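You operate a simulated robot arm through the tools that you are given. There is no shell and no other tool.

You are at the controls of a simulated robot arm. One attempt, no reset.

Task
Pack the red crate (marked "LOT 57") on the top of the side table. At the end: the yellow cup is in the red crate; the blue ice pack from the top of the side table stands where the clear oat tub stood; the brown almond bag from the top of the side table is in the red crate; the clear oat tub from the top of the side table is on the small white tray; whatever was shut is shut again. Leave all else as you found it, and nothing knocked over.

The check looks at the end state, three seconds after you hand in, the way a careful person would. Anything else that was tipped, shoved, dropped, spilled or broken makes it a failure.

Robot
A 7-joint arm with a two-finger gripper, fixed in place. Base frame: the origin is on the floor under the middle of its stand, x ahead of it, y to its left, z up; the work surface is at about z = 750. Lengths are in mm, angles in rad, forces in N, time in s.
With the tool pointing down near the work surface it reaches from about 320 to 720 mm from the base axis. Its first joint turns from -1.152 to 1.152 rad. Payload 2.45 kg.
The tool frame sits at the grasp point between the pads (the TCP): z along the fingers, y along the line on which they close. The tips reach 26 mm beyond it. The gripper opens to 96 mm; its body begins 69 mm behind the TCP.
Orientation is told as [roll, pitch, yaw] about the base's x, y, z axes, in that order, counted from this pose: with the fingers straight down and closing along the base's y, the tool's x points along the base's -x, its y along +y and its z along -z.

Tools
- The arm moves only by the tool jog_arm. Its argument "targets" is a list that holds one entry, the list of rows, each a list of 7 numbers: the shift along the tool's x, y, z in mm, then the turn, a rotation vector about the tool's x, y, z in rad, then the opening, from 0 (shut) to 1 (fully open). In form: [[[tx, ty, tz, rx, ry, rz, fingers], ...]]. A call has 1 to 20 rows; each row shifts and turns the commanded pose from where the row before left it, along the tool's axes as they then stand. Rows are played at 5 a second. More than 50 mm and 0.15 rad between two rows, or a gripper value outside its range, and nothing of the call is played. Where a pose cannot be reached the arm comes as near as it can. A force on the tool above 40 N (or 10 N above the force at the start of the call, whichever is more), or a blocked arm, ends the call early, and 0.2 s more pass. Each finger travels about 50 mm/s and halts on what it meets, pressing with about 24 N; the grip force reading is that of the motor and also rises with nothing between the fingers. The clock runs only during rows and for 0.2 s after the last one: add rows that do not move to give the fingers time. The reply holds the time, the measured pose of the TCP, the force on the tool along the base axes, the opening and the grip force, in the units named above and with some noise, with the torque about the TCP (base axes, N m) and any sound that the robot's microphone picked up.
- Cameras (640 x 400 px; columns grow to the right, rows downward): "scene" is fixed at [160.3, -388.8, 1414]; the picture's right is [0.78, -0.62, 0.00], its down [-0.36, -0.45, -0.82] and it looks along [0.51, 0.64, -0.58] (base axes); focal length 318 px, centre (320, 200). "wrist" rides on the gripper at [82, 3, -98] in the tool frame; the picture's right is [-0.04, 1.00, 0.00], its down [-0.73, -0.03, -0.68] and it looks along [-0.68, -0.03, 0.73] (tool axes); focal length 256 px, centre (320, 200).
- get_image(camera): a new picture of that camera. The clock stands still meanwhile.
- point_at(camera, pixels): there is no depth. For up to 12 entries [column, row, z] of the newest picture of that camera ("zoom" is the newest enlarged one), the place [x, y] in the base frame at which the ray of that pixel passes the height z, good to about 2 mm, but the place of the scene camera against the robot may be out by one fixed shift of up to 12 mm in any direction. The clock stands still meanwhile.
- enlarge(camera, box): a new picture of the part [left, top, right, bottom] of that camera's present view, enlarged. The clock stands still meanwhile.
- close_job(): hands the job in; it is judged then, once.

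Leave the gripper open and the arm clear of the work at the hand-in unless told otherwise.

The tools are called after "Request:" as a command line: name --argument value ..., lists and objects as JSON in quotes. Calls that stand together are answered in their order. jog_arm: Moves the arm, as the interface text tells. Its arguments: {"type":"object","properties":{"targets":{"type":"array"}},"required":["targets"]} The other tools are called the same way: get_image (camera) takes a picture; point_at (camera, pixels) gives the place at which the rays of pixels pass given heights; enlarge (camera, box) takes an enlarged picture of a part of a camera's view; close_job () hands the job in.

At the start:

```text
clock: 0.0
tool_pos: [393.0, 107.6, 1160.7]
ee_rot: [0.001, 0.0, 0.001]
ft_force: [0.0, -0.2, 0.9]
ft_torque: [-0.01, -0.04, 0.0]
gripper_width: 96.1
grasp_force: 0.1
```

scene: 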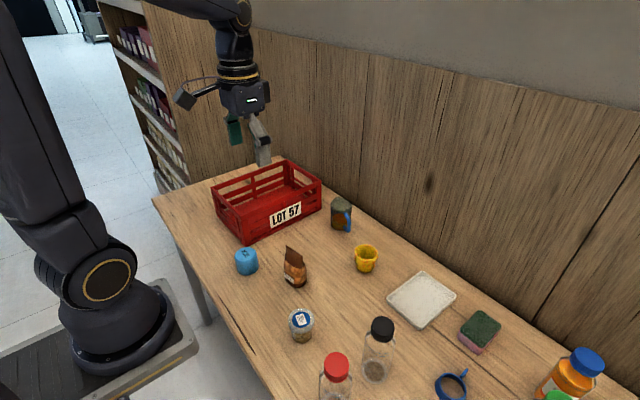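
wrist: 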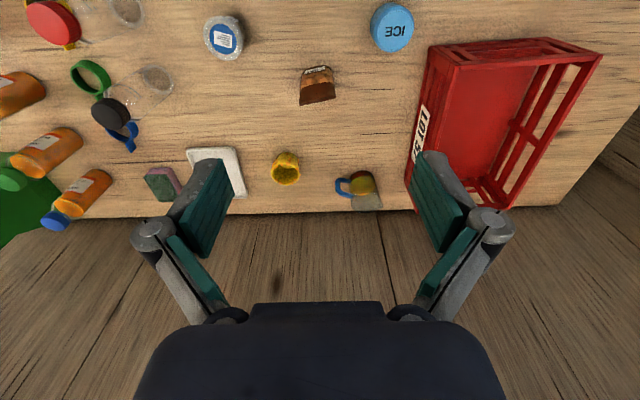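

I see the red crate at about (268, 200) in the scene view, with the ice pack at (247, 262), almond bag at (294, 268), oat tub at (301, 325), yellow cup at (366, 258) and white tray at (421, 300). I'll enlarge parts of both views before any motion.

Request:
enlarge --camera "scene" --box '[200, 150, 400, 275]'

Request:
enlarge --camera "scene" --box '[220, 230, 480, 392]'

Request:
enlarge --camera "scene" --box '[400, 250, 640, 400]'

Request:
enlarge --camera "wrist" --box '[180, 0, 440, 162]'

Request:
enlarge --camera "wrist" --box '[0, 0, 260, 240]'

```text
3.20 times, centred on (300, 212) of scene
```

zoom: 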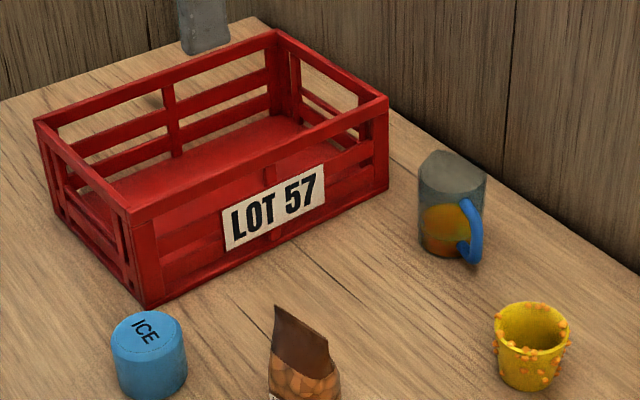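

```text
2.46 times, centred on (350, 311) of scene
```

zoom: 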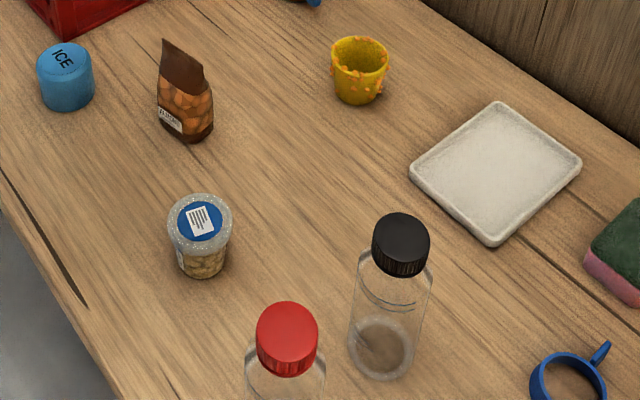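

```text
2.67 times, centred on (520, 325) of scene
```

zoom: 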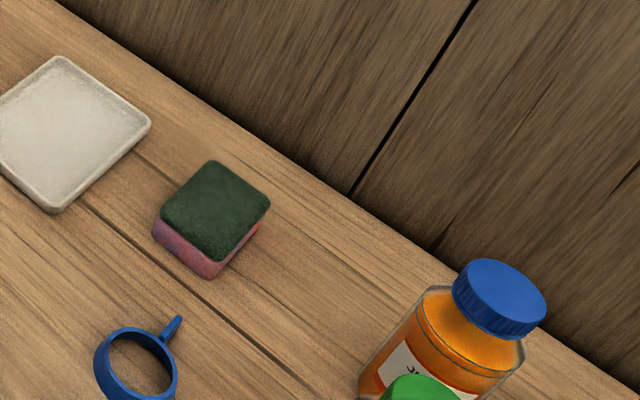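

```text
2.46 times, centred on (310, 81) of wrist
```

zoom: 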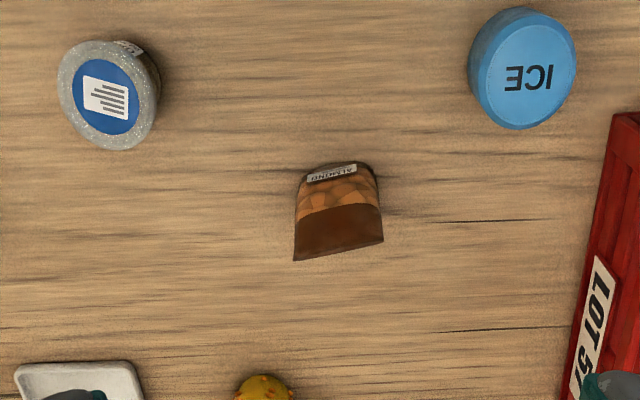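

```text
1.67 times, centred on (130, 120) of wrist
```

zoom: 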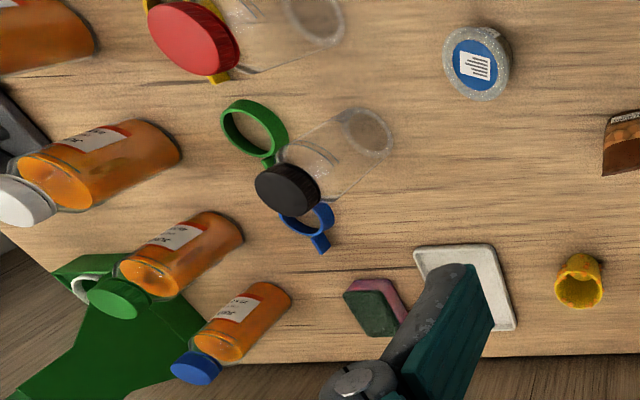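

Nothing shut covers the crate (open top, slatted sides). Next I'll measure positions: object bases and tops at assumed heights from both cameras.

Request:
get_image --camera "wrist"

Request:
get_image --camera "scene"

Request:
point_at --camera "wrist" --pixels '[[224, 37, 800], [392, 27, 795], [318, 99, 800], [318, 72, 750], [285, 160, 810], [285, 184, 750], [188, 152, 752], [238, 147, 752], [246, 194, 752], [437, 62, 840], [601, 56, 840], [541, 38, 840]]'

Request:
point_at --camera "scene" --pixels '[[301, 338, 750], [301, 318, 800], [247, 270, 750], [247, 253, 795], [295, 282, 750], [366, 268, 750], [366, 249, 800], [387, 297, 755], [421, 271, 755], [456, 295, 755], [420, 328, 755], [247, 244, 750]]'

```text
taken
```

wrist: 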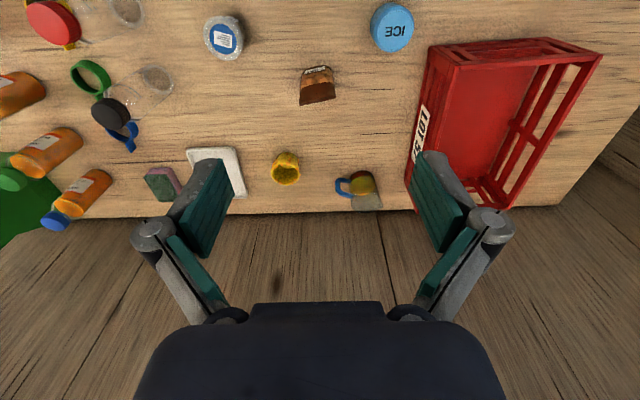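

```text
taken
```

scene: 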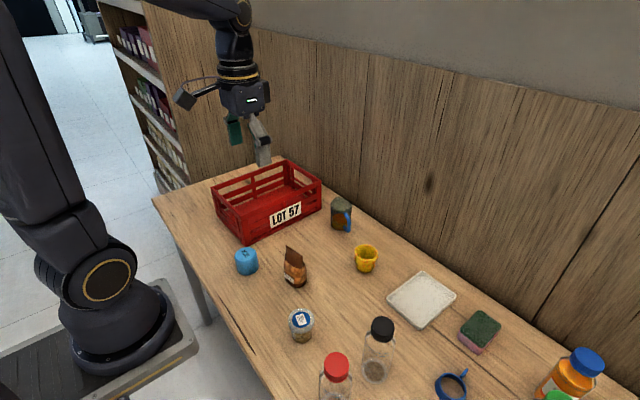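

```text
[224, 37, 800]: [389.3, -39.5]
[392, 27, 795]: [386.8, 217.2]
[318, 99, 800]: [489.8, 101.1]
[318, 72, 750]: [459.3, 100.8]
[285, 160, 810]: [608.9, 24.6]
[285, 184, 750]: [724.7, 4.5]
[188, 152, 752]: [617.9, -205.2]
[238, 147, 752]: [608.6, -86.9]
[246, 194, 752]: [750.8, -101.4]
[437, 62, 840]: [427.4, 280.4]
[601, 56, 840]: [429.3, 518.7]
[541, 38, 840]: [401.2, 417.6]
```

```text
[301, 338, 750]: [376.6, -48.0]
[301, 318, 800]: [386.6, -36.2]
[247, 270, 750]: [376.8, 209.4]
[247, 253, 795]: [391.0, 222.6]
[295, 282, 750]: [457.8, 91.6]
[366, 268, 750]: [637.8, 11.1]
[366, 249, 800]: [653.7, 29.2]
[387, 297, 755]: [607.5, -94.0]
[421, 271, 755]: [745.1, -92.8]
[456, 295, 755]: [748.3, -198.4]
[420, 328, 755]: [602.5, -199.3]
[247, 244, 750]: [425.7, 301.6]
```

Positions are consistent: oat tub ≈ (388, -41), ice ≈ (386, 215), bag ≈ (459, 98), cup ≈ (645, 20), tray x 605–748, y −200…−90. I'll enlarge the crate in both views to get its corners.

Request:
enlarge --camera "wrist" --box '[380, 20, 640, 220]'

Request:
enlarge --camera "scene" --box '[190, 140, 350, 260]'

```text
2.00 times, centred on (510, 120) of wrist
```

zoom: 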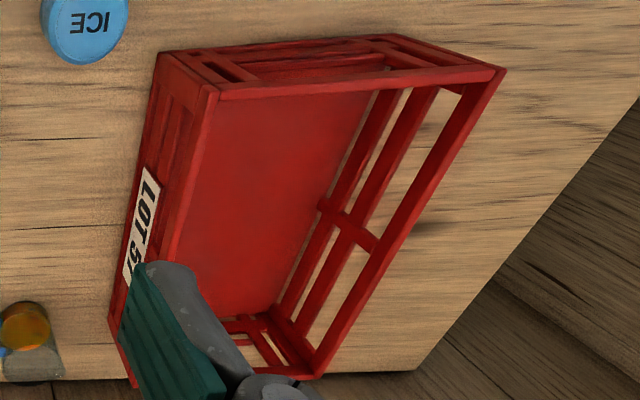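

```text
3.33 times, centred on (270, 200) of scene
```

zoom: 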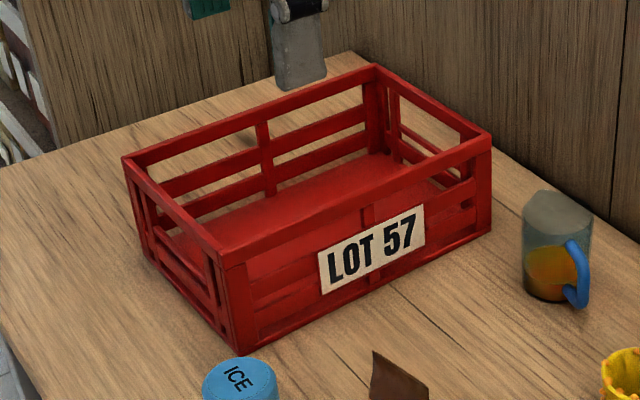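

I'll measure the crate's corners from the scene zoom (near bottom (240, 354), top corners (228, 268), (127, 160), (375, 66), (489, 137)) and from the wrist view.

Request:
point_at --camera "zoom" --pixels '[[240, 354, 750], [228, 268, 840], [228, 268, 860], [127, 160, 850], [375, 66, 850], [489, 137, 850], [490, 234, 750], [385, 155, 758], [465, 205, 758], [228, 268, 850]]'

Request:
point_at --camera "wrist" --pixels '[[430, 47.5, 750], [457.5, 66, 840], [457.5, 66, 850], [457.5, 66, 860], [600, 56, 850], [542, 37.5, 750], [507.5, 209, 850]]'

```text
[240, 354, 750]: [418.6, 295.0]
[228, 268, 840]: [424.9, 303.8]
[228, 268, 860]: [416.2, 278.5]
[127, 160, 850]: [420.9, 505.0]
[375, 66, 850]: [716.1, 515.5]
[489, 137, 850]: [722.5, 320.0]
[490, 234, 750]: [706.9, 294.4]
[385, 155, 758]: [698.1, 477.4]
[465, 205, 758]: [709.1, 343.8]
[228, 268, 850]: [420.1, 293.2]
```

```text
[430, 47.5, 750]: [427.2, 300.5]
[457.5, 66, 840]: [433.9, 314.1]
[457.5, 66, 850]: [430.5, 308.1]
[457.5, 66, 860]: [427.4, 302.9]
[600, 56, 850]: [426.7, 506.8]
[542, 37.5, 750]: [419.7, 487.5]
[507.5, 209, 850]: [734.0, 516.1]
```

The crate spans about x 425–725, y 300–505, rim z ≈ 850. Plan: tub → tray, ice → tub's old place, bag → crate, cup → crate. First I'll move above the tub (≈388, −41) at z ≈ 950, well above everything, for a closer look.

Request:
jog_arm --targets '[[[0.7, -21.2, 30, 0, 0, 0, 1], [0.7, -21.2, 30, 0, 0, 0, 1], [0.7, -21.2, 30, 0, 0, 0, 1], [0.7, -21.2, 30, 0, 0, 0, 1], [0.7, -21.2, 30, 0, 0, 0, 1], [0.7, -21.2, 30, 0, 0, 0, 1], [0.7, -21.2, 30, 0, 0, 0, 1], [0, 0, 0, 0, 0, 0, 1]]]'

Request:
get_image --camera "wrist"

Request:
get_image --camera "scene"

```text
clock: 1.8
tool_pos: [387.2, -40.5, 951.7]
ee_rot: [0.0, 0.002, -0.001]
ft_force: [0.0, 0.0, -0.2]
ft_torque: [0.04, 0.01, 0.05]
gripper_width: 96.0
grasp_force: 0.1
```

```text
taken
```

wrist: 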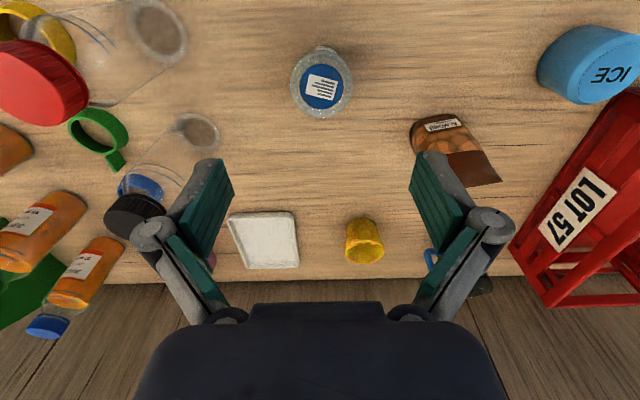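

```text
taken
```

scene: 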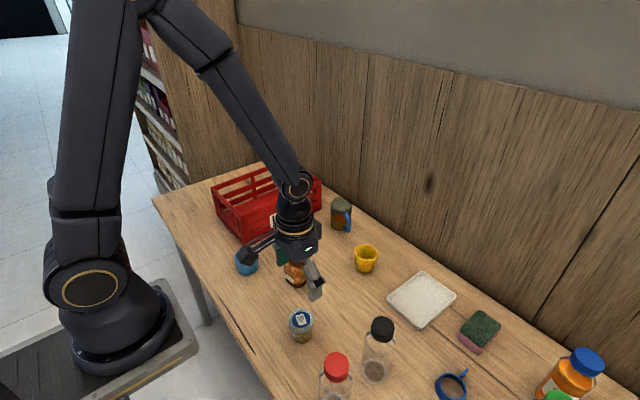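

The tub's lid is at about (321, 84) in the wrist view. I'll enlarge it for shape and grasp height.

Request:
enlarge --camera "wrist" --box '[260, 30, 388, 130]'

Request:
enlarge --camera "scene" --box '[260, 290, 340, 350]'

```text
4.00 times, centred on (324, 80) of wrist
```

zoom: 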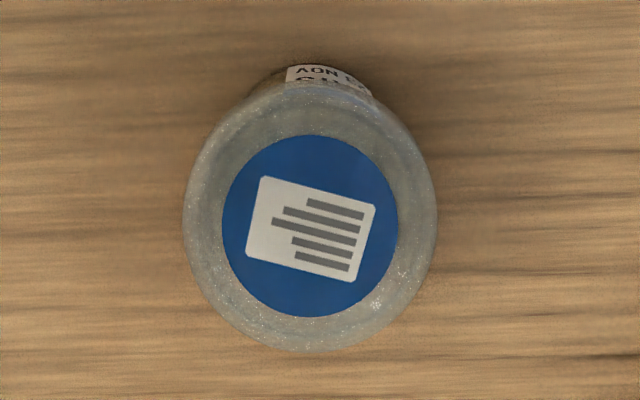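

```text
6.67 times, centred on (300, 320) of scene
```

zoom: 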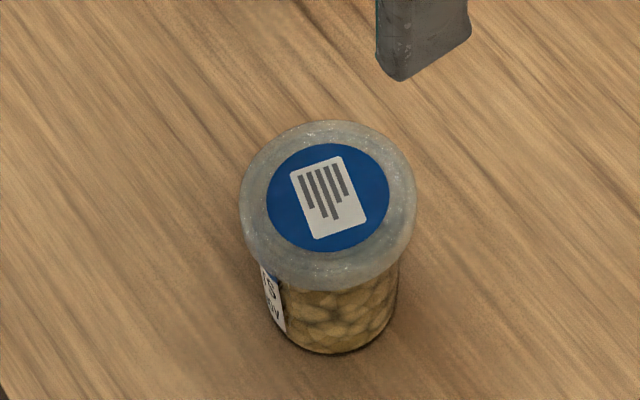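

Tub measured from zoom: lid edges (240, 205)–(416, 205), lid centre (328, 196), base bottom (332, 353).

Request:
point_at --camera "zoom" --pixels '[[328, 197, 800], [328, 197, 810], [328, 197, 820], [240, 205, 810], [416, 205, 810], [332, 353, 750], [397, 300, 750], [330, 121, 810], [330, 275, 810]]'

Request:
point_at --camera "wrist" --pixels '[[321, 84, 800], [321, 84, 810], [321, 84, 820], [290, 84, 810], [352, 84, 810], [322, 46, 750], [320, 55, 810], [320, 117, 810]]'

```text
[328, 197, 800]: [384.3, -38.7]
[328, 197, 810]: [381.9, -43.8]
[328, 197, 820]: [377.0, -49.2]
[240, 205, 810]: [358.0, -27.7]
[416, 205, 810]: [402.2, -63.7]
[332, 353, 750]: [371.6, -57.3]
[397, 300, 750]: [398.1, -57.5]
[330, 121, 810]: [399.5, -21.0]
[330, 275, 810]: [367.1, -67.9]
```

```text
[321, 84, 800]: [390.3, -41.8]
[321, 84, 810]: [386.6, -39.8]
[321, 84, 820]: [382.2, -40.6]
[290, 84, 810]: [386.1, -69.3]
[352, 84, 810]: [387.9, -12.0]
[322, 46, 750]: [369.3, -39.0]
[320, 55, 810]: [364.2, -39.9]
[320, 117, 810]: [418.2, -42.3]
```

The lid is about 57 mm wide at y ≈ −41, x ≈ 389, lid top around z 800. I'll descend with open fingers to z ≈ 830 first, then look again.

Request:
jog_arm --targets '[[[-0.5, 0, 25, 0, 0, 0, 1], [-0.5, 0, 25, 0, 0, 0, 1], [-0.5, 0, 25, 0, 0, 0, 1], [0, 0, 25, 0, 0, 0, 1], [0, 0, 20, 0, 0, 0, 1], [0, 0, 0, 0, 0, 0, 1]]]'

Request:
get_image --camera "wrist"

Request:
enlarge --camera "scene" --box '[240, 250, 368, 350]'

```text
clock: 3.2
tool_pos: [387.8, -40.4, 831.2]
ee_rot: [-0.001, -0.001, 0.0]
ft_force: [-0.2, -0.6, 0.3]
ft_torque: [0.0, -0.01, 0.03]
gripper_width: 96.1
grasp_force: 0.0
```

```text
taken
```

wrist: 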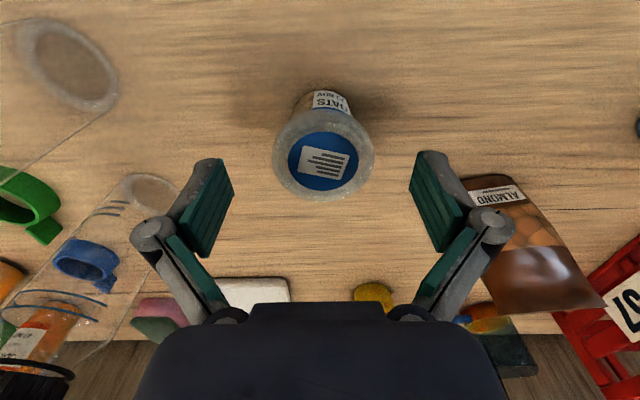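

```text
4.00 times, centred on (304, 300) of scene
```

zoom: 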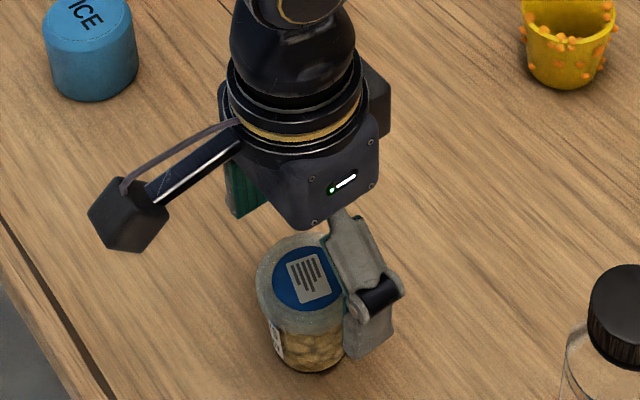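

The tub lid is centred at about (323, 165) between the pads. I'll check the coordinates at a few heights.

Request:
point_at --camera "wrist" --pixels '[[323, 165, 795], [323, 165, 805], [323, 165, 815], [273, 158, 800], [374, 158, 800], [324, 92, 750], [323, 116, 800], [323, 200, 800], [470, 182, 752], [525, 190, 752]]'

```text
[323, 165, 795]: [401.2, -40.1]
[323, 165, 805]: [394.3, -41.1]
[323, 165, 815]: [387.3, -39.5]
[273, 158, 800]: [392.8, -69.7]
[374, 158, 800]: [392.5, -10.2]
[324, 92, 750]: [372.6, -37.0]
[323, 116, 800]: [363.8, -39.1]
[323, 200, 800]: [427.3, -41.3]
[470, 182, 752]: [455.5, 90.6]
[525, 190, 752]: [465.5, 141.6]
```

The tub centre is at about (390, −40.5), lid top z ≈ 806. I'll lower to z ≈ 783 (tips at ≈757) and then close the fingers.

Request:
jog_arm --targets '[[[-1, 0, 16, 0, 0, 0, 1], [-1, 0, 16, 0, 0, 0, 1], [0, 0, 16, 0, 0, 0, 1], [0, 0, 0, 0, 0, 0, 1]]]'

Request:
get_image --camera "wrist"

```text
clock: 4.2
tool_pos: [390.2, -40.5, 783.8]
ee_rot: [0.0, 0.001, -0.001]
ft_force: [0.8, -0.1, 0.3]
ft_torque: [0.02, 0.02, 0.0]
gripper_width: 96.0
grasp_force: 0.0
```

```text
taken
```

wrist: 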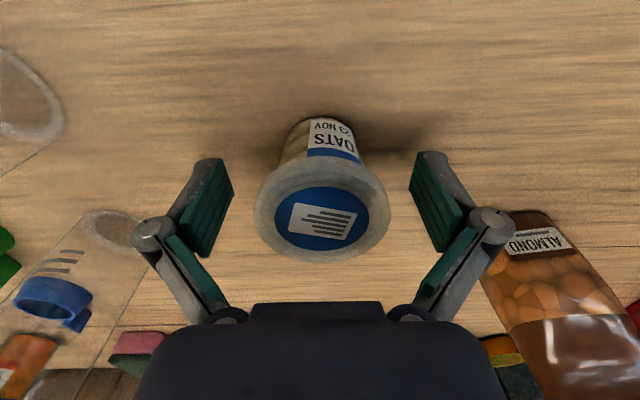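

The tub is well centred between the pads (label at (320, 217)). Now closing the fingers in steps.

Request:
jog_arm --targets '[[[0, 0, 0, 0, 0, 0, 0.8], [0, 0, 0, 0, 0, 0, 0.65], [0, 0, 0, 0, 0, 0, 0.55], [0, 0, 0, 0, 0, 0, 0.5], [0, 0, 0, 0, 0, 0, 0.45], [0, 0, 0, 0, 0, 0, 0.45]]]'

Request:
get_image --camera "wrist"

Request:
enlarge --camera "scene" --box '[240, 260, 368, 360]'

```text
clock: 5.6
tool_pos: [388.9, -39.8, 783.9]
ee_rot: [0.0, 0.0, 0.0]
ft_force: [-0.2, 0.4, 0.2]
ft_torque: [-0.01, 0.05, 0.01]
gripper_width: 49.4
grasp_force: 23.8
```

```text
taken
```

wrist: 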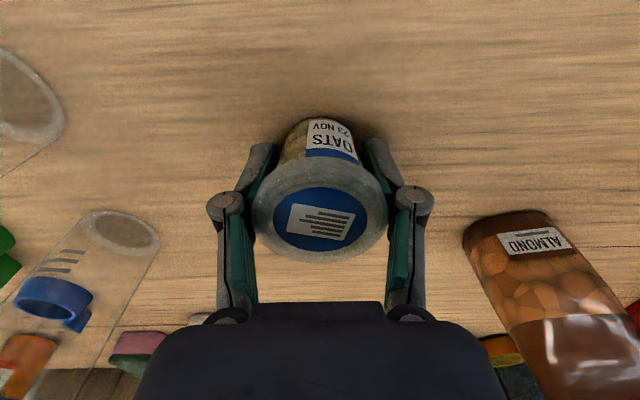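

```text
4.00 times, centred on (304, 310) of scene
```

zoom: 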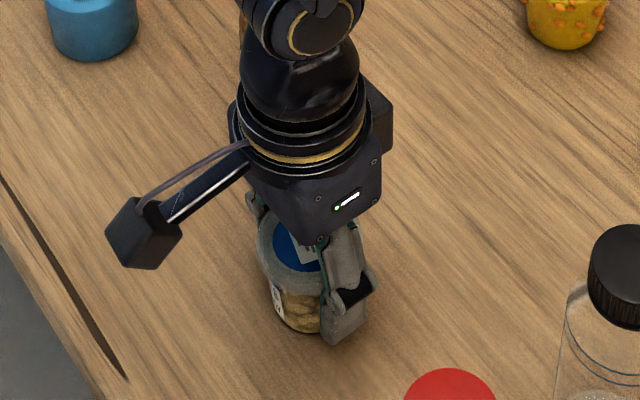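

The fingers gripped the tub body at 49.4 mm with 23.8 N, just under the lid. I'll lift slowly 146 mm straight up.

Request:
jog_arm --targets '[[[0, 0, -8, 0, 0, 0, 0.45], [0, 0, -12, 0, 0, 0, 0.45], [0, 0, -16, 0, 0, 0, 0.45], [0, 0, -20, 0, 0, 0, 0.45], [0, 0, -25, 0, 0, 0, 0.45], [0, 0, -25, 0, 0, 0, 0.45], [0, 0, -25, 0, 0, 0, 0.45], [0, 0, -15, 0, 0, 0, 0.45], [0, 0, 0, 0, 0, 0, 0.45]]]'

Request:
get_image --camera "wrist"

Request:
get_image --camera "scene"

```text
clock: 7.6
tool_pos: [389.6, -40.1, 931.9]
ee_rot: [-0.001, -0.001, 0.0]
ft_force: [0.1, -0.1, -0.6]
ft_torque: [-0.02, 0.0, 0.02]
gripper_width: 49.7
grasp_force: 24.2
```

```text
taken
```

wrist: 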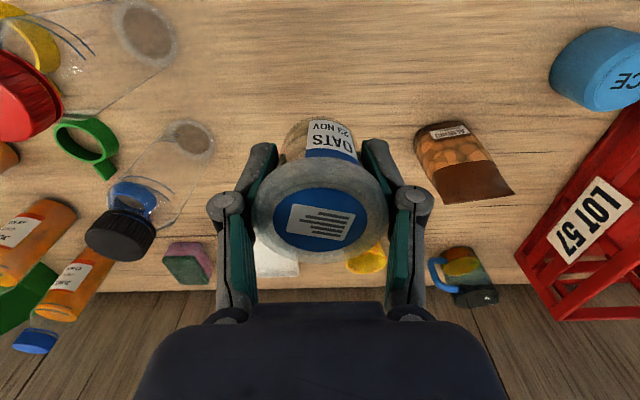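

```text
taken
```

scene: 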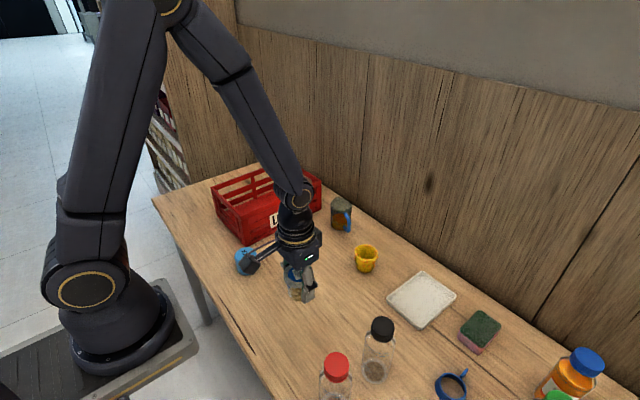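

The tub is held steady and cleared the table. I'll locate the black-capped bottle (base (190, 142) wrist; cap (382, 328) scene), the tray corners and the cup before crossing.

Request:
point_at --camera "wrist" --pixels '[[190, 142, 750], [190, 263, 750], [185, 243, 800]]'

Request:
point_at --camera "scene" --pixels '[[375, 370, 750], [382, 325, 850], [382, 325, 880], [382, 325, 900], [421, 300, 755], [480, 318, 800], [388, 299, 760], [421, 273, 760], [455, 296, 760], [421, 327, 760]]'

Request:
enlarge --camera "scene" --box '[376, 260, 476, 340]'

```text
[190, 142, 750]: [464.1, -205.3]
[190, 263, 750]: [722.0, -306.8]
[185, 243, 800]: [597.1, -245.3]
```

```text
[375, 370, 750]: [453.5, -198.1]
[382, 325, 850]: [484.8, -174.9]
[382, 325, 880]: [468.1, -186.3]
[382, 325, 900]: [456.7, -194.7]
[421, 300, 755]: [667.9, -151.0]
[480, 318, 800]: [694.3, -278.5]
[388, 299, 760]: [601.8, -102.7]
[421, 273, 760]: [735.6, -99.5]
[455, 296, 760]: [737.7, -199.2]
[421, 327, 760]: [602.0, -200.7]
```

```text
5.00 times, centred on (426, 300) of scene
```

zoom: 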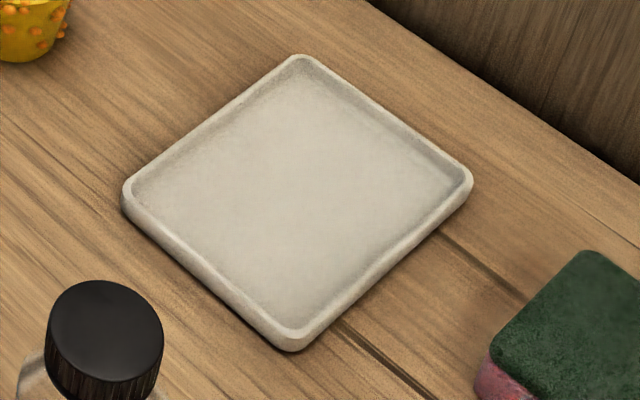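

The bottle stands at about (459, −202), top ≈ 895 — clear of my path. The tray centre is about (675, −147). I'll carry the tub there at z ≈ 931.

Request:
jog_arm --targets '[[[-20, -7, 0, 0, 0, 0, 0.45], [-32, -12, 0, 0, 0, 0, 0.45], [-35, -13, 0, 0, 0, 0, 0.45], [-35, -13, 0, 0, 0, 0, 0.45], [-35, -13, 0, 0, 0, 0, 0.45], [-35, -13, 0, 0, 0, 0, 0.45], [-35, -13, 0, 0, 0, 0, 0.45], [-30, -12, 0, 0, 0, 0, 0.45], [-18, -7, 0, 0, 0, 0, 0.45], [-5, -3, 0, 0, 0, 0, 0.45], [0, 0, 0, 0, 0, 0, 0.45]]]'

Request:
get_image --camera "wrist"

Request:
get_image --camera "scene"

```text
clock: 10.0
tool_pos: [671.6, -147.2, 930.2]
ee_rot: [0.0, -0.001, 0.001]
ft_force: [-0.1, 0.4, -0.2]
ft_torque: [0.02, -0.01, 0.0]
gripper_width: 49.4
grasp_force: 23.6
```

```text
taken
```

wrist: 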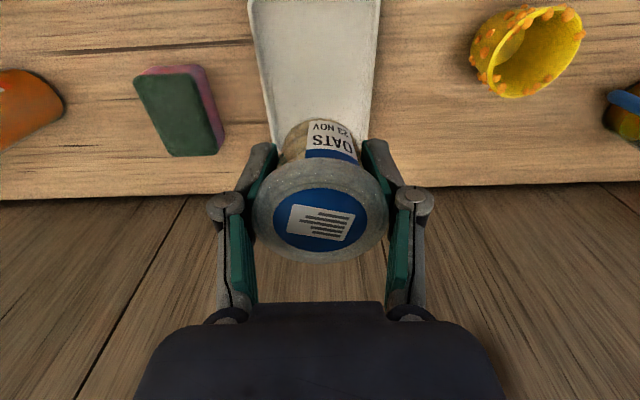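

```text
taken
```

scene: 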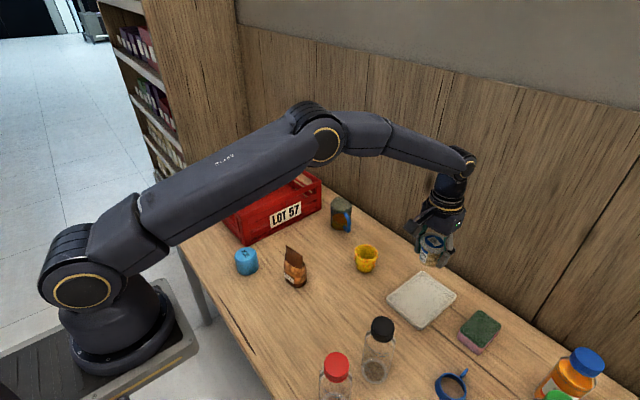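

The tray spans columns ≈262–377 beneath the tub, apparently centred. I'll check its side edges at row 60 in the wrist view.

Request:
point_at --camera "wrist" --pixels '[[258, 60, 757], [378, 60, 757], [250, 5, 757], [381, 5, 757], [276, 146, 757], [369, 138, 757]]'

```text
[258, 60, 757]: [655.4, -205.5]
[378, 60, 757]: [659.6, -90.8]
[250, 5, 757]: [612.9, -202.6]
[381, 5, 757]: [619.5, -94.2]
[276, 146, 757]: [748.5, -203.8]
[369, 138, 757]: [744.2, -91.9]
```

The tray is y −204…−92, x ≈ 608…748, so its centre ≈ (678, −148); I'm at (671.6, −147.2). I'll descend to z ≈ 803 while shifting x by +4.

Request:
jog_arm --targets '[[[-1, -0.3, 15, 0, 0, 0, 0.45], [-1, -0.3, 25, 0, 0, 0, 0.45], [-1, 0, 25, 0, 0, 0, 0.45], [-1, 0, 25, 0, 0, 0, 0.45], [0, 0, 20, 0, 0, 0, 0.45], [0, 0, 12, 0, 0, 0, 0.45], [0, 0, 5, 0, 0, 0, 0.45], [0, 0, 0, 0, 0, 0, 0.45]]]'

Request:
get_image --camera "wrist"

Request:
enlarge --camera "scene" --box '[366, 235, 486, 335]'

```text
clock: 11.8
tool_pos: [674.6, -146.7, 802.5]
ee_rot: [0.0, -0.001, -0.001]
ft_force: [0.8, -0.4, -1.0]
ft_torque: [-0.03, 0.03, 0.01]
gripper_width: 49.5
grasp_force: 24.2
```

```text
taken
```

wrist: 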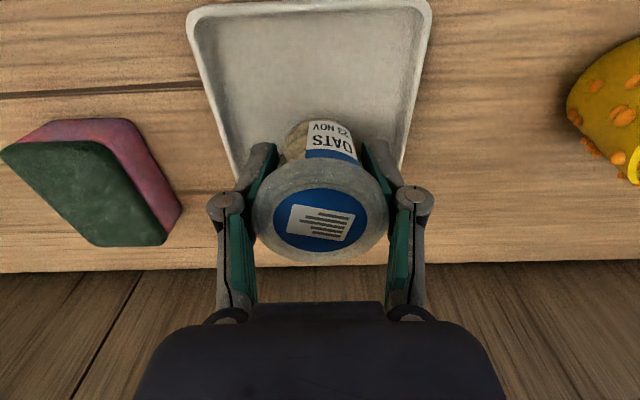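

```text
4.00 times, centred on (426, 285) of scene
```

zoom: 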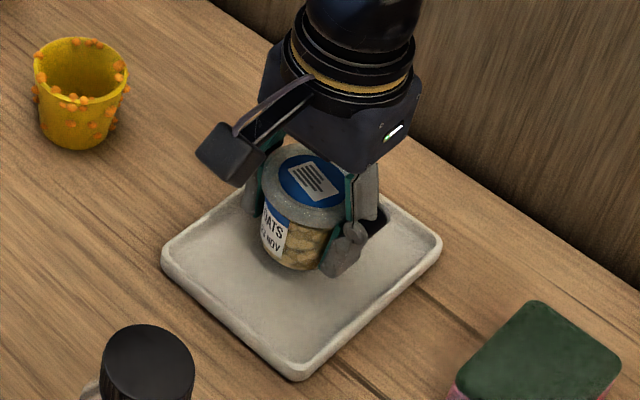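

The tub is over the tray's middle, base at ≈ z 769. I'll lower in 3 mm steps, watching force.

Request:
jog_arm --targets '[[[0, 0, 3, 0, 0, 0, 0.45], [0, 0, 3, 0, 0, 0, 0.45], [0, 0, 2, 0, 0, 0, 0.45], [0, 0, 0, 0, 0, 0, 0.45]]]'

```text
clock: 12.8
tool_pos: [674.1, -147.8, 794.6]
ee_rot: [0.0, 0.0, 0.0]
ft_force: [0.3, 0.0, -0.7]
ft_torque: [0.01, 0.02, -0.02]
gripper_width: 49.7
grasp_force: 23.8
```

No contact yet at z 794.6 (force −0.7 N). I'll continue in 1.5 mm steps.

Request:
jog_arm --targets '[[[0, 0, 1.5, 0, 0, 0, 0.45], [0, 0, 1.5, 0, 0, 0, 0.45], [0, 0, 0, 0, 0, 0, 0.45]]]'

```text
clock: 13.6
tool_pos: [674.5, -147.9, 792.2]
ee_rot: [0.0, 0.0, 0.001]
ft_force: [-0.7, 0.4, -0.5]
ft_torque: [0.02, -0.03, 0.01]
gripper_width: 49.4
grasp_force: 24.2
```

Still free at z 792. Two more 1.5 mm steps.

Request:
jog_arm --targets '[[[0, 0, 1.5, 0, 0, 0, 0.45], [0, 0, 1.5, 0, 0, 0, 0.45], [0, 0, 0, 0, 0, 0, 0.45]]]'

Request:
enlarge --camera "scene" --box '[366, 235, 486, 335]'

```text
clock: 14.4
tool_pos: [675.0, -147.8, 789.6]
ee_rot: [-0.001, 0.0, 0.001]
ft_force: [0.2, 0.4, -0.2]
ft_torque: [0.0, 0.01, -0.01]
gripper_width: 49.3
grasp_force: 24.1
```

```text
4.00 times, centred on (426, 285) of scene
```

zoom: 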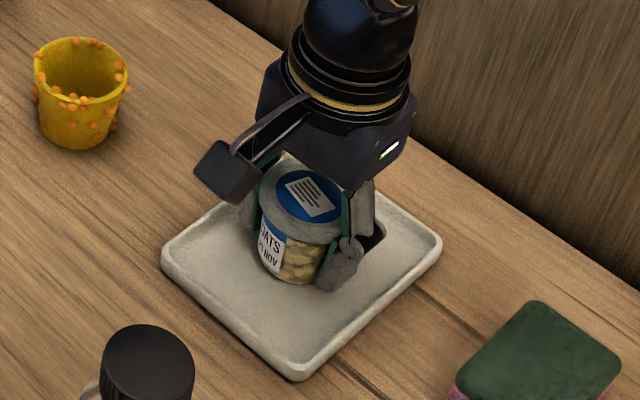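

No contact force yet at z 789.6. Continuing by 1 mm steps.

Request:
jog_arm --targets '[[[0, 0, 1, 0, 0, 0, 0.45], [0, 0, 1, 0, 0, 0, 0.45], [0, 0, 0, 0, 0, 0, 0.45]]]'

```text
clock: 15.2
tool_pos: [675.9, -147.6, 787.5]
ee_rot: [-0.002, -0.003, 0.001]
ft_force: [-3.3, 0.1, 13.8]
ft_torque: [0.02, 0.15, -0.01]
gripper_width: 49.6
grasp_force: 23.7
```

Contact (13.8 N). I'll ease up 1 mm and then open only to about 68 mm so the fingers stay inside the tray rim.

Request:
jog_arm --targets '[[[0, 0, -1, 0, 0, 0, 0.45], [0, 0, 0, 0, 0, 0, 0.52], [0, 0, 0, 0, 0, 0, 0.6], [0, 0, 0, 0, 0, 0, 0.7], [0, 0, 0, 0, 0, 0, 0.7], [0, 0, 0, 0, 0, 0, 0.7]]]'

Request:
get_image --camera "wrist"

Request:
enlarge --camera "scene" --box '[366, 235, 486, 335]'

```text
clock: 16.6
tool_pos: [674.2, -148.6, 786.2]
ee_rot: [0.0, 0.0, -0.001]
ft_force: [0.0, -0.2, 0.4]
ft_torque: [-0.01, 0.01, -0.04]
gripper_width: 67.4
grasp_force: 0.0
```

```text
taken
```

wrist: 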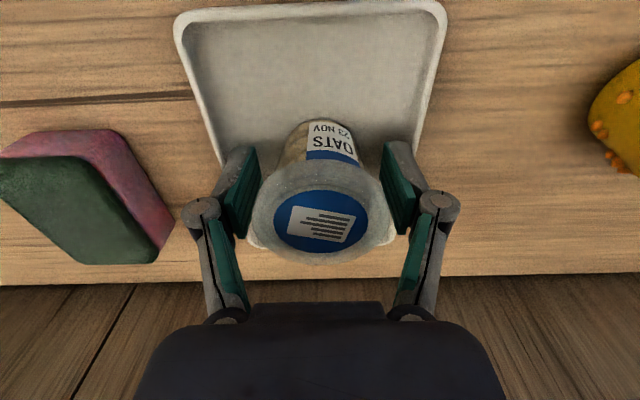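

```text
4.00 times, centred on (426, 285) of scene
```

zoom: 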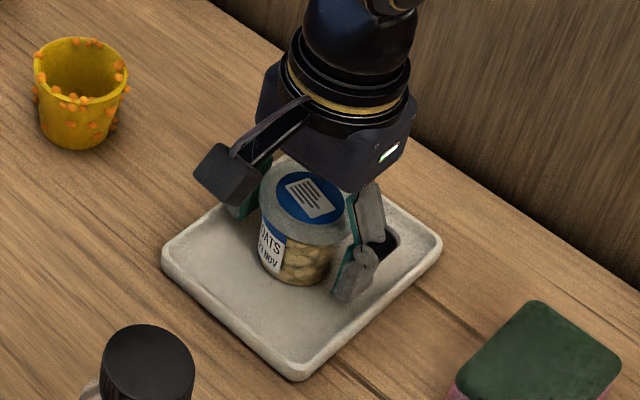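

The tub stands on the tray and is released. I'll rise straight up, slowly at first, then open fully once tips clear the lid.

Request:
jog_arm --targets '[[[0, 0, -5, 0, 0, 0, 0.7], [0, 0, -8, 0, 0, 0, 0.75], [0, 0, -12, 0, 0, 0, 0.8], [0, 0, -20, 0, 0, 0, 0.9], [0, 0, -30, 0, 0, 0, 1], [0, 0, -35, 0, 0, 0, 1], [0, 0, -35, 0, 0, 0, 1], [0, 0, -15, 0, 0, 0, 1], [0, 0, 0, 0, 0, 0, 1]]]'

Request:
get_image --camera "wrist"

Request:
get_image --camera "scene"

```text
clock: 18.6
tool_pos: [675.1, -148.8, 949.2]
ee_rot: [-0.001, 0.001, 0.001]
ft_force: [0.1, 0.0, -1.2]
ft_torque: [0.02, 0.01, -0.01]
gripper_width: 96.0
grasp_force: 0.0
```

```text
taken
```

wrist: 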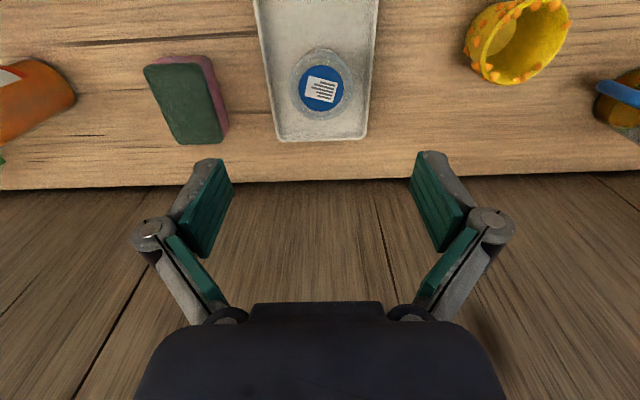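

```text
taken
```

scene: 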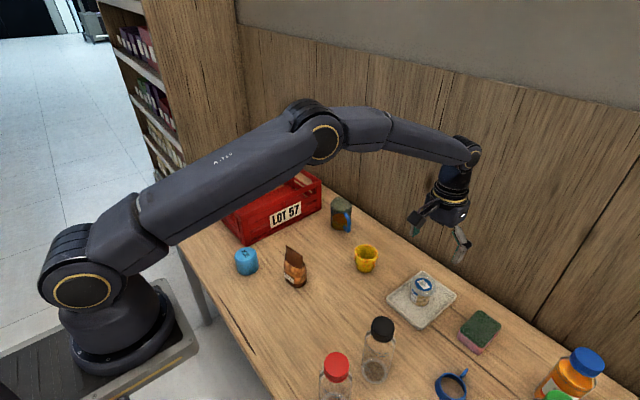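

The tub stands upright on the tray. Next, the ice pack at about (386, 215): I'll travel at z ≈ 949 to above it.

Request:
jog_arm --targets '[[[12, 15, 0, 0, 0, 0, 1], [24, 30, 0, 0, 0, 0, 1], [25, 32, 0, 0, 0, 0, 1], [25, 32, 0, 0, 0, 0, 1], [25, 32, 0, 0, 0, 0, 1], [25, 32, 0, 0, 0, 0, 1], [25, 32, 0, 0, 0, 0, 1], [25, 32, 0, 0, 0, 0, 1], [25, 32, 0, 0, 0, 0, 1], [25, 32, 0, 0, 0, 0, 1], [25, 32, 0, 0, 0, 0, 1], [18, 20, 0, 0, 0, 0, 1], [9, 10, 0, 0, 0, 0, 1], [0, 0, 0, 0, 0, 0, 1]]]'

Request:
get_image --camera "wrist"

Request:
get_image --camera "scene"

```text
clock: 21.6
tool_pos: [388.5, 215.1, 947.4]
ee_rot: [-0.001, 0.0, -0.001]
ft_force: [-0.5, 0.1, 0.5]
ft_torque: [0.05, 0.03, 0.02]
gripper_width: 96.1
grasp_force: 0.1
```

```text
taken
```

wrist: 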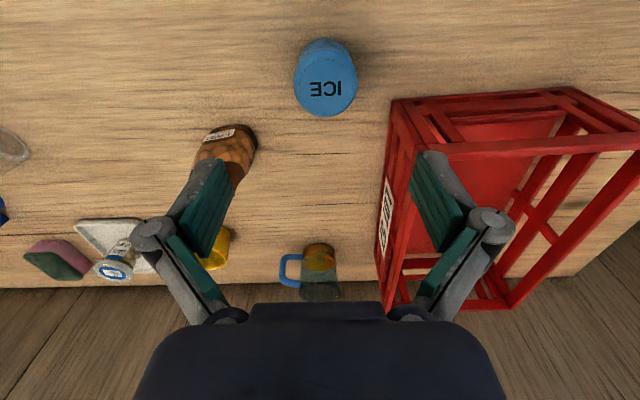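

```text
taken
```

scene: 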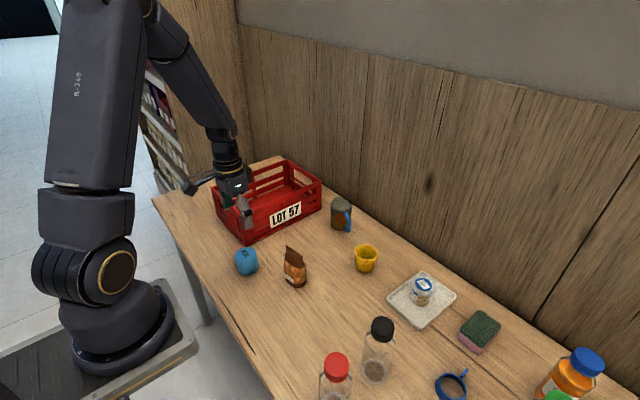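

The ice pack appears at (325, 80). I'll measure its centre and size and enlarge it.

Request:
enlarge --camera "wrist" --box '[270, 20, 398, 120]'

Request:
point_at --camera "wrist" --pixels '[[326, 85, 795], [326, 85, 805], [326, 85, 815], [294, 82, 800], [357, 82, 800], [323, 38, 750], [401, 102, 850], [388, 100, 750]]'

Request:
enlarge --camera "scene" --box '[200, 210, 328, 310]'

```text
4.00 times, centred on (334, 70) of wrist
```

zoom: 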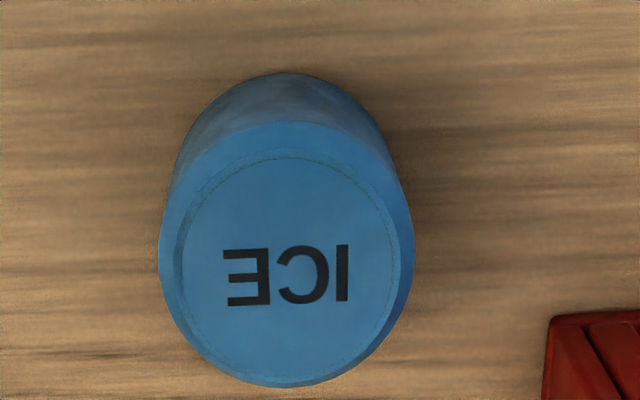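

```text
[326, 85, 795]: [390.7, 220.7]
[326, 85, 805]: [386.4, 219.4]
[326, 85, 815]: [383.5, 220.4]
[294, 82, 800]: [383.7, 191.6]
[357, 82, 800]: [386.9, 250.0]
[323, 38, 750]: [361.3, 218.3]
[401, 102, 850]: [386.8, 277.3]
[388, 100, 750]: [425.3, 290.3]
```

```text
4.00 times, centred on (264, 260) of scene
```

zoom: 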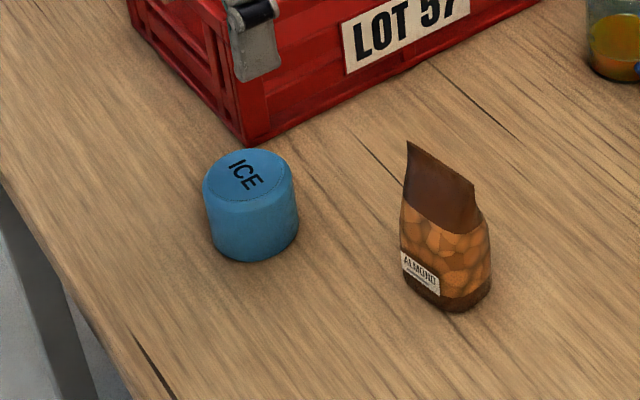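

The ice pack is about 58 mm wide, centred near (390, 220). I'll shift +5 in y, +2 in x and descend to z ≈ 832, then look again.

Request:
jog_arm --targets '[[[-0.5, 2, 20, 0, 0, 0, 1], [-0.5, 2, 25, 0, 0, 0, 1], [-0.5, 1, 25, 0, 0, 0, 1], [-0.5, 0, 25, 0, 0, 0, 1], [0, 0, 20, 0, 0, 0, 1], [0, 0, 0, 0, 0, 0, 1]]]'

Request:
get_image --camera "wrist"

```text
clock: 23.0
tool_pos: [387.8, 220.5, 833.5]
ee_rot: [-0.001, 0.0, 0.001]
ft_force: [-0.1, -0.2, 0.6]
ft_torque: [0.0, 0.0, -0.02]
gripper_width: 95.7
grasp_force: 0.1
```

```text
taken
```

wrist: 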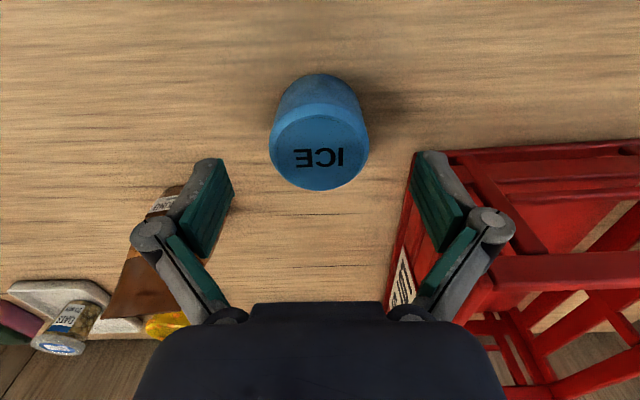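

The ice pack is centred at (320, 145). The crate's near corner (415, 152) sits visually near my right finger, so I'll check distances before going lower.

Request:
point_at --camera "wrist" --pixels '[[415, 152, 750], [415, 152, 800], [415, 152, 850], [385, 300, 750], [443, 153, 850], [443, 153, 860], [320, 147, 795], [320, 147, 800], [269, 140, 800], [369, 140, 800], [318, 75, 750]]'

Request:
enlarge --camera "scene" --box '[190, 180, 318, 280]'

Request:
enlarge --camera "wrist" --box '[360, 120, 488, 220]'

```text
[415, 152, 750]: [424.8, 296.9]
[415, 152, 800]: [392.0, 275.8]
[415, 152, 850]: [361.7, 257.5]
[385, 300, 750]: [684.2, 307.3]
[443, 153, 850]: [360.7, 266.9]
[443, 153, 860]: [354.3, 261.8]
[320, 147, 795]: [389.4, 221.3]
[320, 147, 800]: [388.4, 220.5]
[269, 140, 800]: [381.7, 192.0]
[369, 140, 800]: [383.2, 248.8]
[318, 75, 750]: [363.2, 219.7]
```

```text
4.00 times, centred on (254, 230) of scene
```

zoom: 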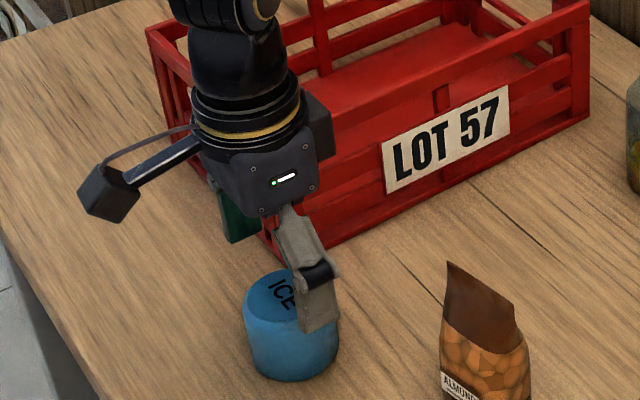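

```text
4.00 times, centred on (424, 170) of wrist
```

zoom: 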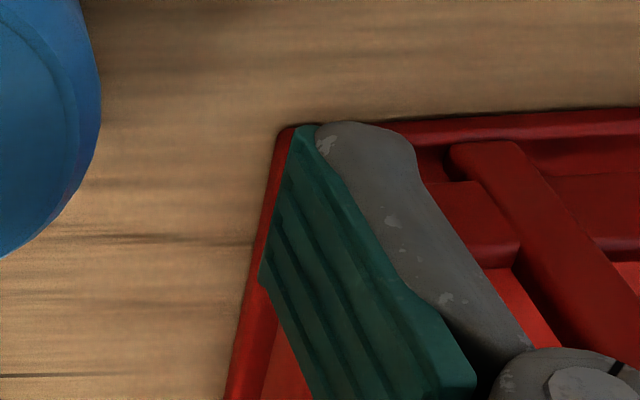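

The crate corner at (425, 297) leaves a >20 mm gap. I'll narrow the fingers to 82 mm for extra margin and lower to z ≈ 783.

Request:
jog_arm --targets '[[[-1, 0, 0, 0, 0, 0, 0.86], [-1, 0, 12, 0, 0, 0, 0.86], [0, 0, 14, 0, 0, 0, 0.86], [0, 0, 14, 0, 0, 0, 0.86], [0, 0, 10, 0, 0, 0, 0.86], [0, 0, 0, 0, 0, 0, 0.86]]]'

Request:
get_image --camera "wrist"

```text
clock: 24.4
tool_pos: [390.4, 220.1, 782.3]
ee_rot: [0.0, 0.0, -0.001]
ft_force: [0.3, -0.1, 0.0]
ft_torque: [0.0, -0.01, 0.02]
gripper_width: 82.1
grasp_force: 0.1
```

```text
taken
```

wrist: 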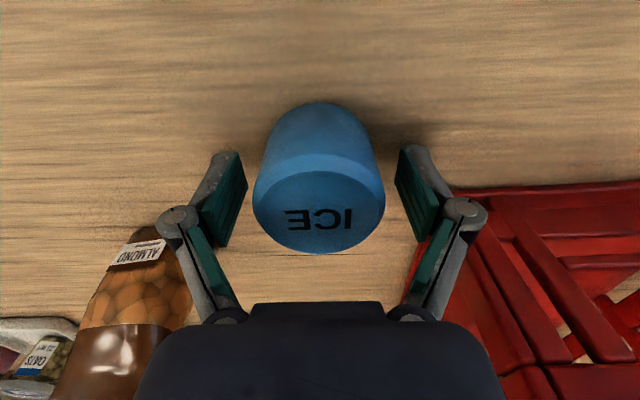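

The ice pack is centred between the pads. Closing the fingers.

Request:
jog_arm --targets '[[[0, 0, 0, 0, 0, 0, 0.7], [0, 0, 0, 0, 0, 0, 0.6], [0, 0, 0, 0, 0, 0, 0.55], [0, 0, 0, 0, 0, 0, 0.5], [0, 0, 0, 0, 0, 0, 0.5]]]'

Request:
get_image --camera "wrist"

```text
clock: 25.6
tool_pos: [389.6, 220.1, 782.6]
ee_rot: [0.0, 0.0, 0.001]
ft_force: [-1.1, -1.3, 3.9]
ft_torque: [-0.03, 0.01, -0.02]
gripper_width: 58.8
grasp_force: 23.8
```

```text
taken
```

wrist: 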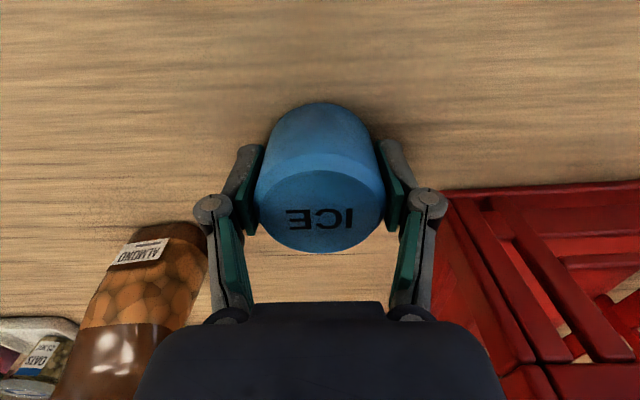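

Gripped at 58.8 mm with 23.8 N. Lifting straight up slowly.

Request:
jog_arm --targets '[[[0, 0, -4, 0, 0, 0, 0.5], [0, 0, -8, 0, 0, 0, 0.5], [0, 0, -14, 0, 0, 0, 0.5], [0, 0, -18, 0, 0, 0, 0.5], [0, 0, -20, 0, 0, 0, 0.5], [0, 0, -18, 0, 0, 0, 0.5], [0, 0, -10, 0, 0, 0, 0.5], [0, 0, 0, 0, 0, 0, 0.5]]]'

Request:
get_image --camera "wrist"

Request:
get_image --camera "scene"

```text
clock: 27.4
tool_pos: [390.0, 220.9, 874.9]
ee_rot: [0.0, 0.001, -0.002]
ft_force: [-0.1, -0.1, -1.2]
ft_torque: [0.01, 0.03, -0.01]
gripper_width: 59.1
grasp_force: 24.4
```

```text
taken
```

wrist: 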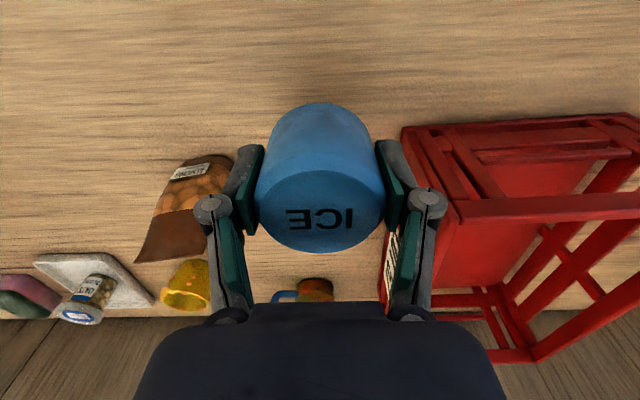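

```text
taken
```

scene: 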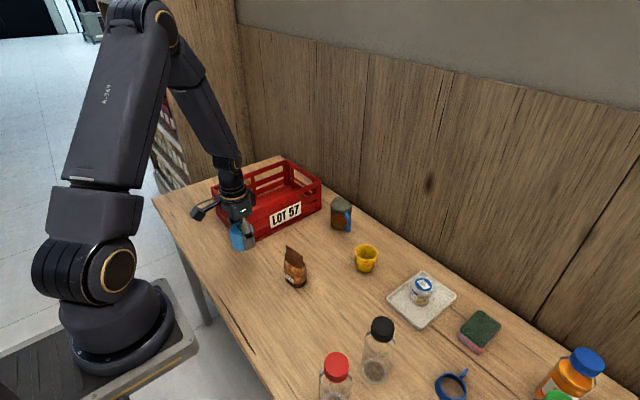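

The ice pack is held well. I'll raise to ≈ 920 and carry it to the tub's former place (389.8, −40.3).

Request:
jog_arm --targets '[[[0, 0, -20, 0, 0, 0, 0.5], [0, -8, -20, 0, 0, 0, 0.5], [0, -20, -5, 0, 0, 0, 0.5], [0, -30, 0, 0, 0, 0, 0.5], [0, -35, 0, 0, 0, 0, 0.5], [0, -35, 0, 0, 0, 0, 0.5], [0, -35, 0, 0, 0, 0, 0.5], [0, -35, 0, 0, 0, 0, 0.5], [0, -30, 0, 0, 0, 0, 0.5], [0, -20, 0, 0, 0, 0, 0.5], [0, -12.5, 0, 0, 0, 0, 0.5], [0, 0, 0, 0, 0, 0, 0.5]]]'

Request:
get_image --camera "wrist"

Request:
get_image --camera "scene"

```text
clock: 30.0
tool_pos: [391.7, -40.3, 921.4]
ee_rot: [-0.001, -0.001, 0.0]
ft_force: [-0.1, -0.5, -0.7]
ft_torque: [0.01, -0.02, 0.06]
gripper_width: 59.0
grasp_force: 23.8
```

```text
taken
```

wrist: 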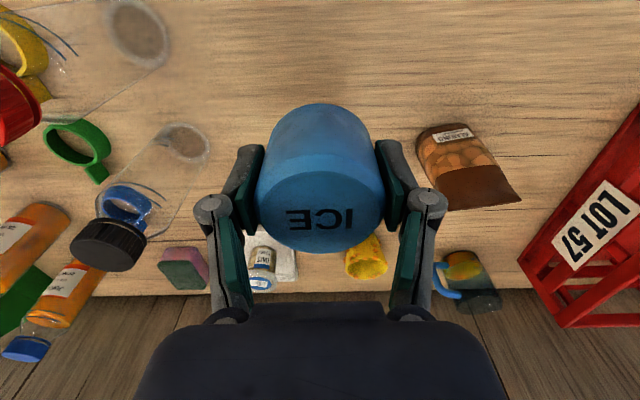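

```text
taken
```

scene: 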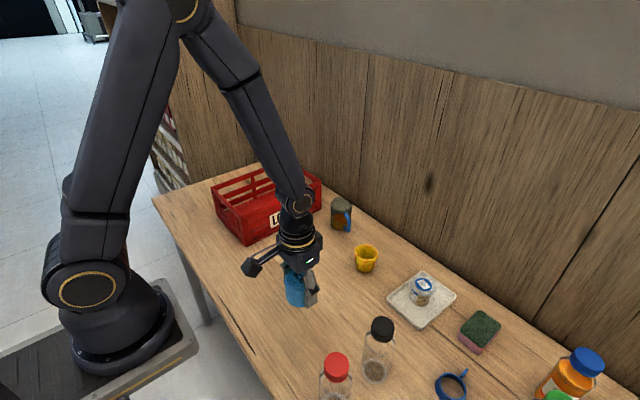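

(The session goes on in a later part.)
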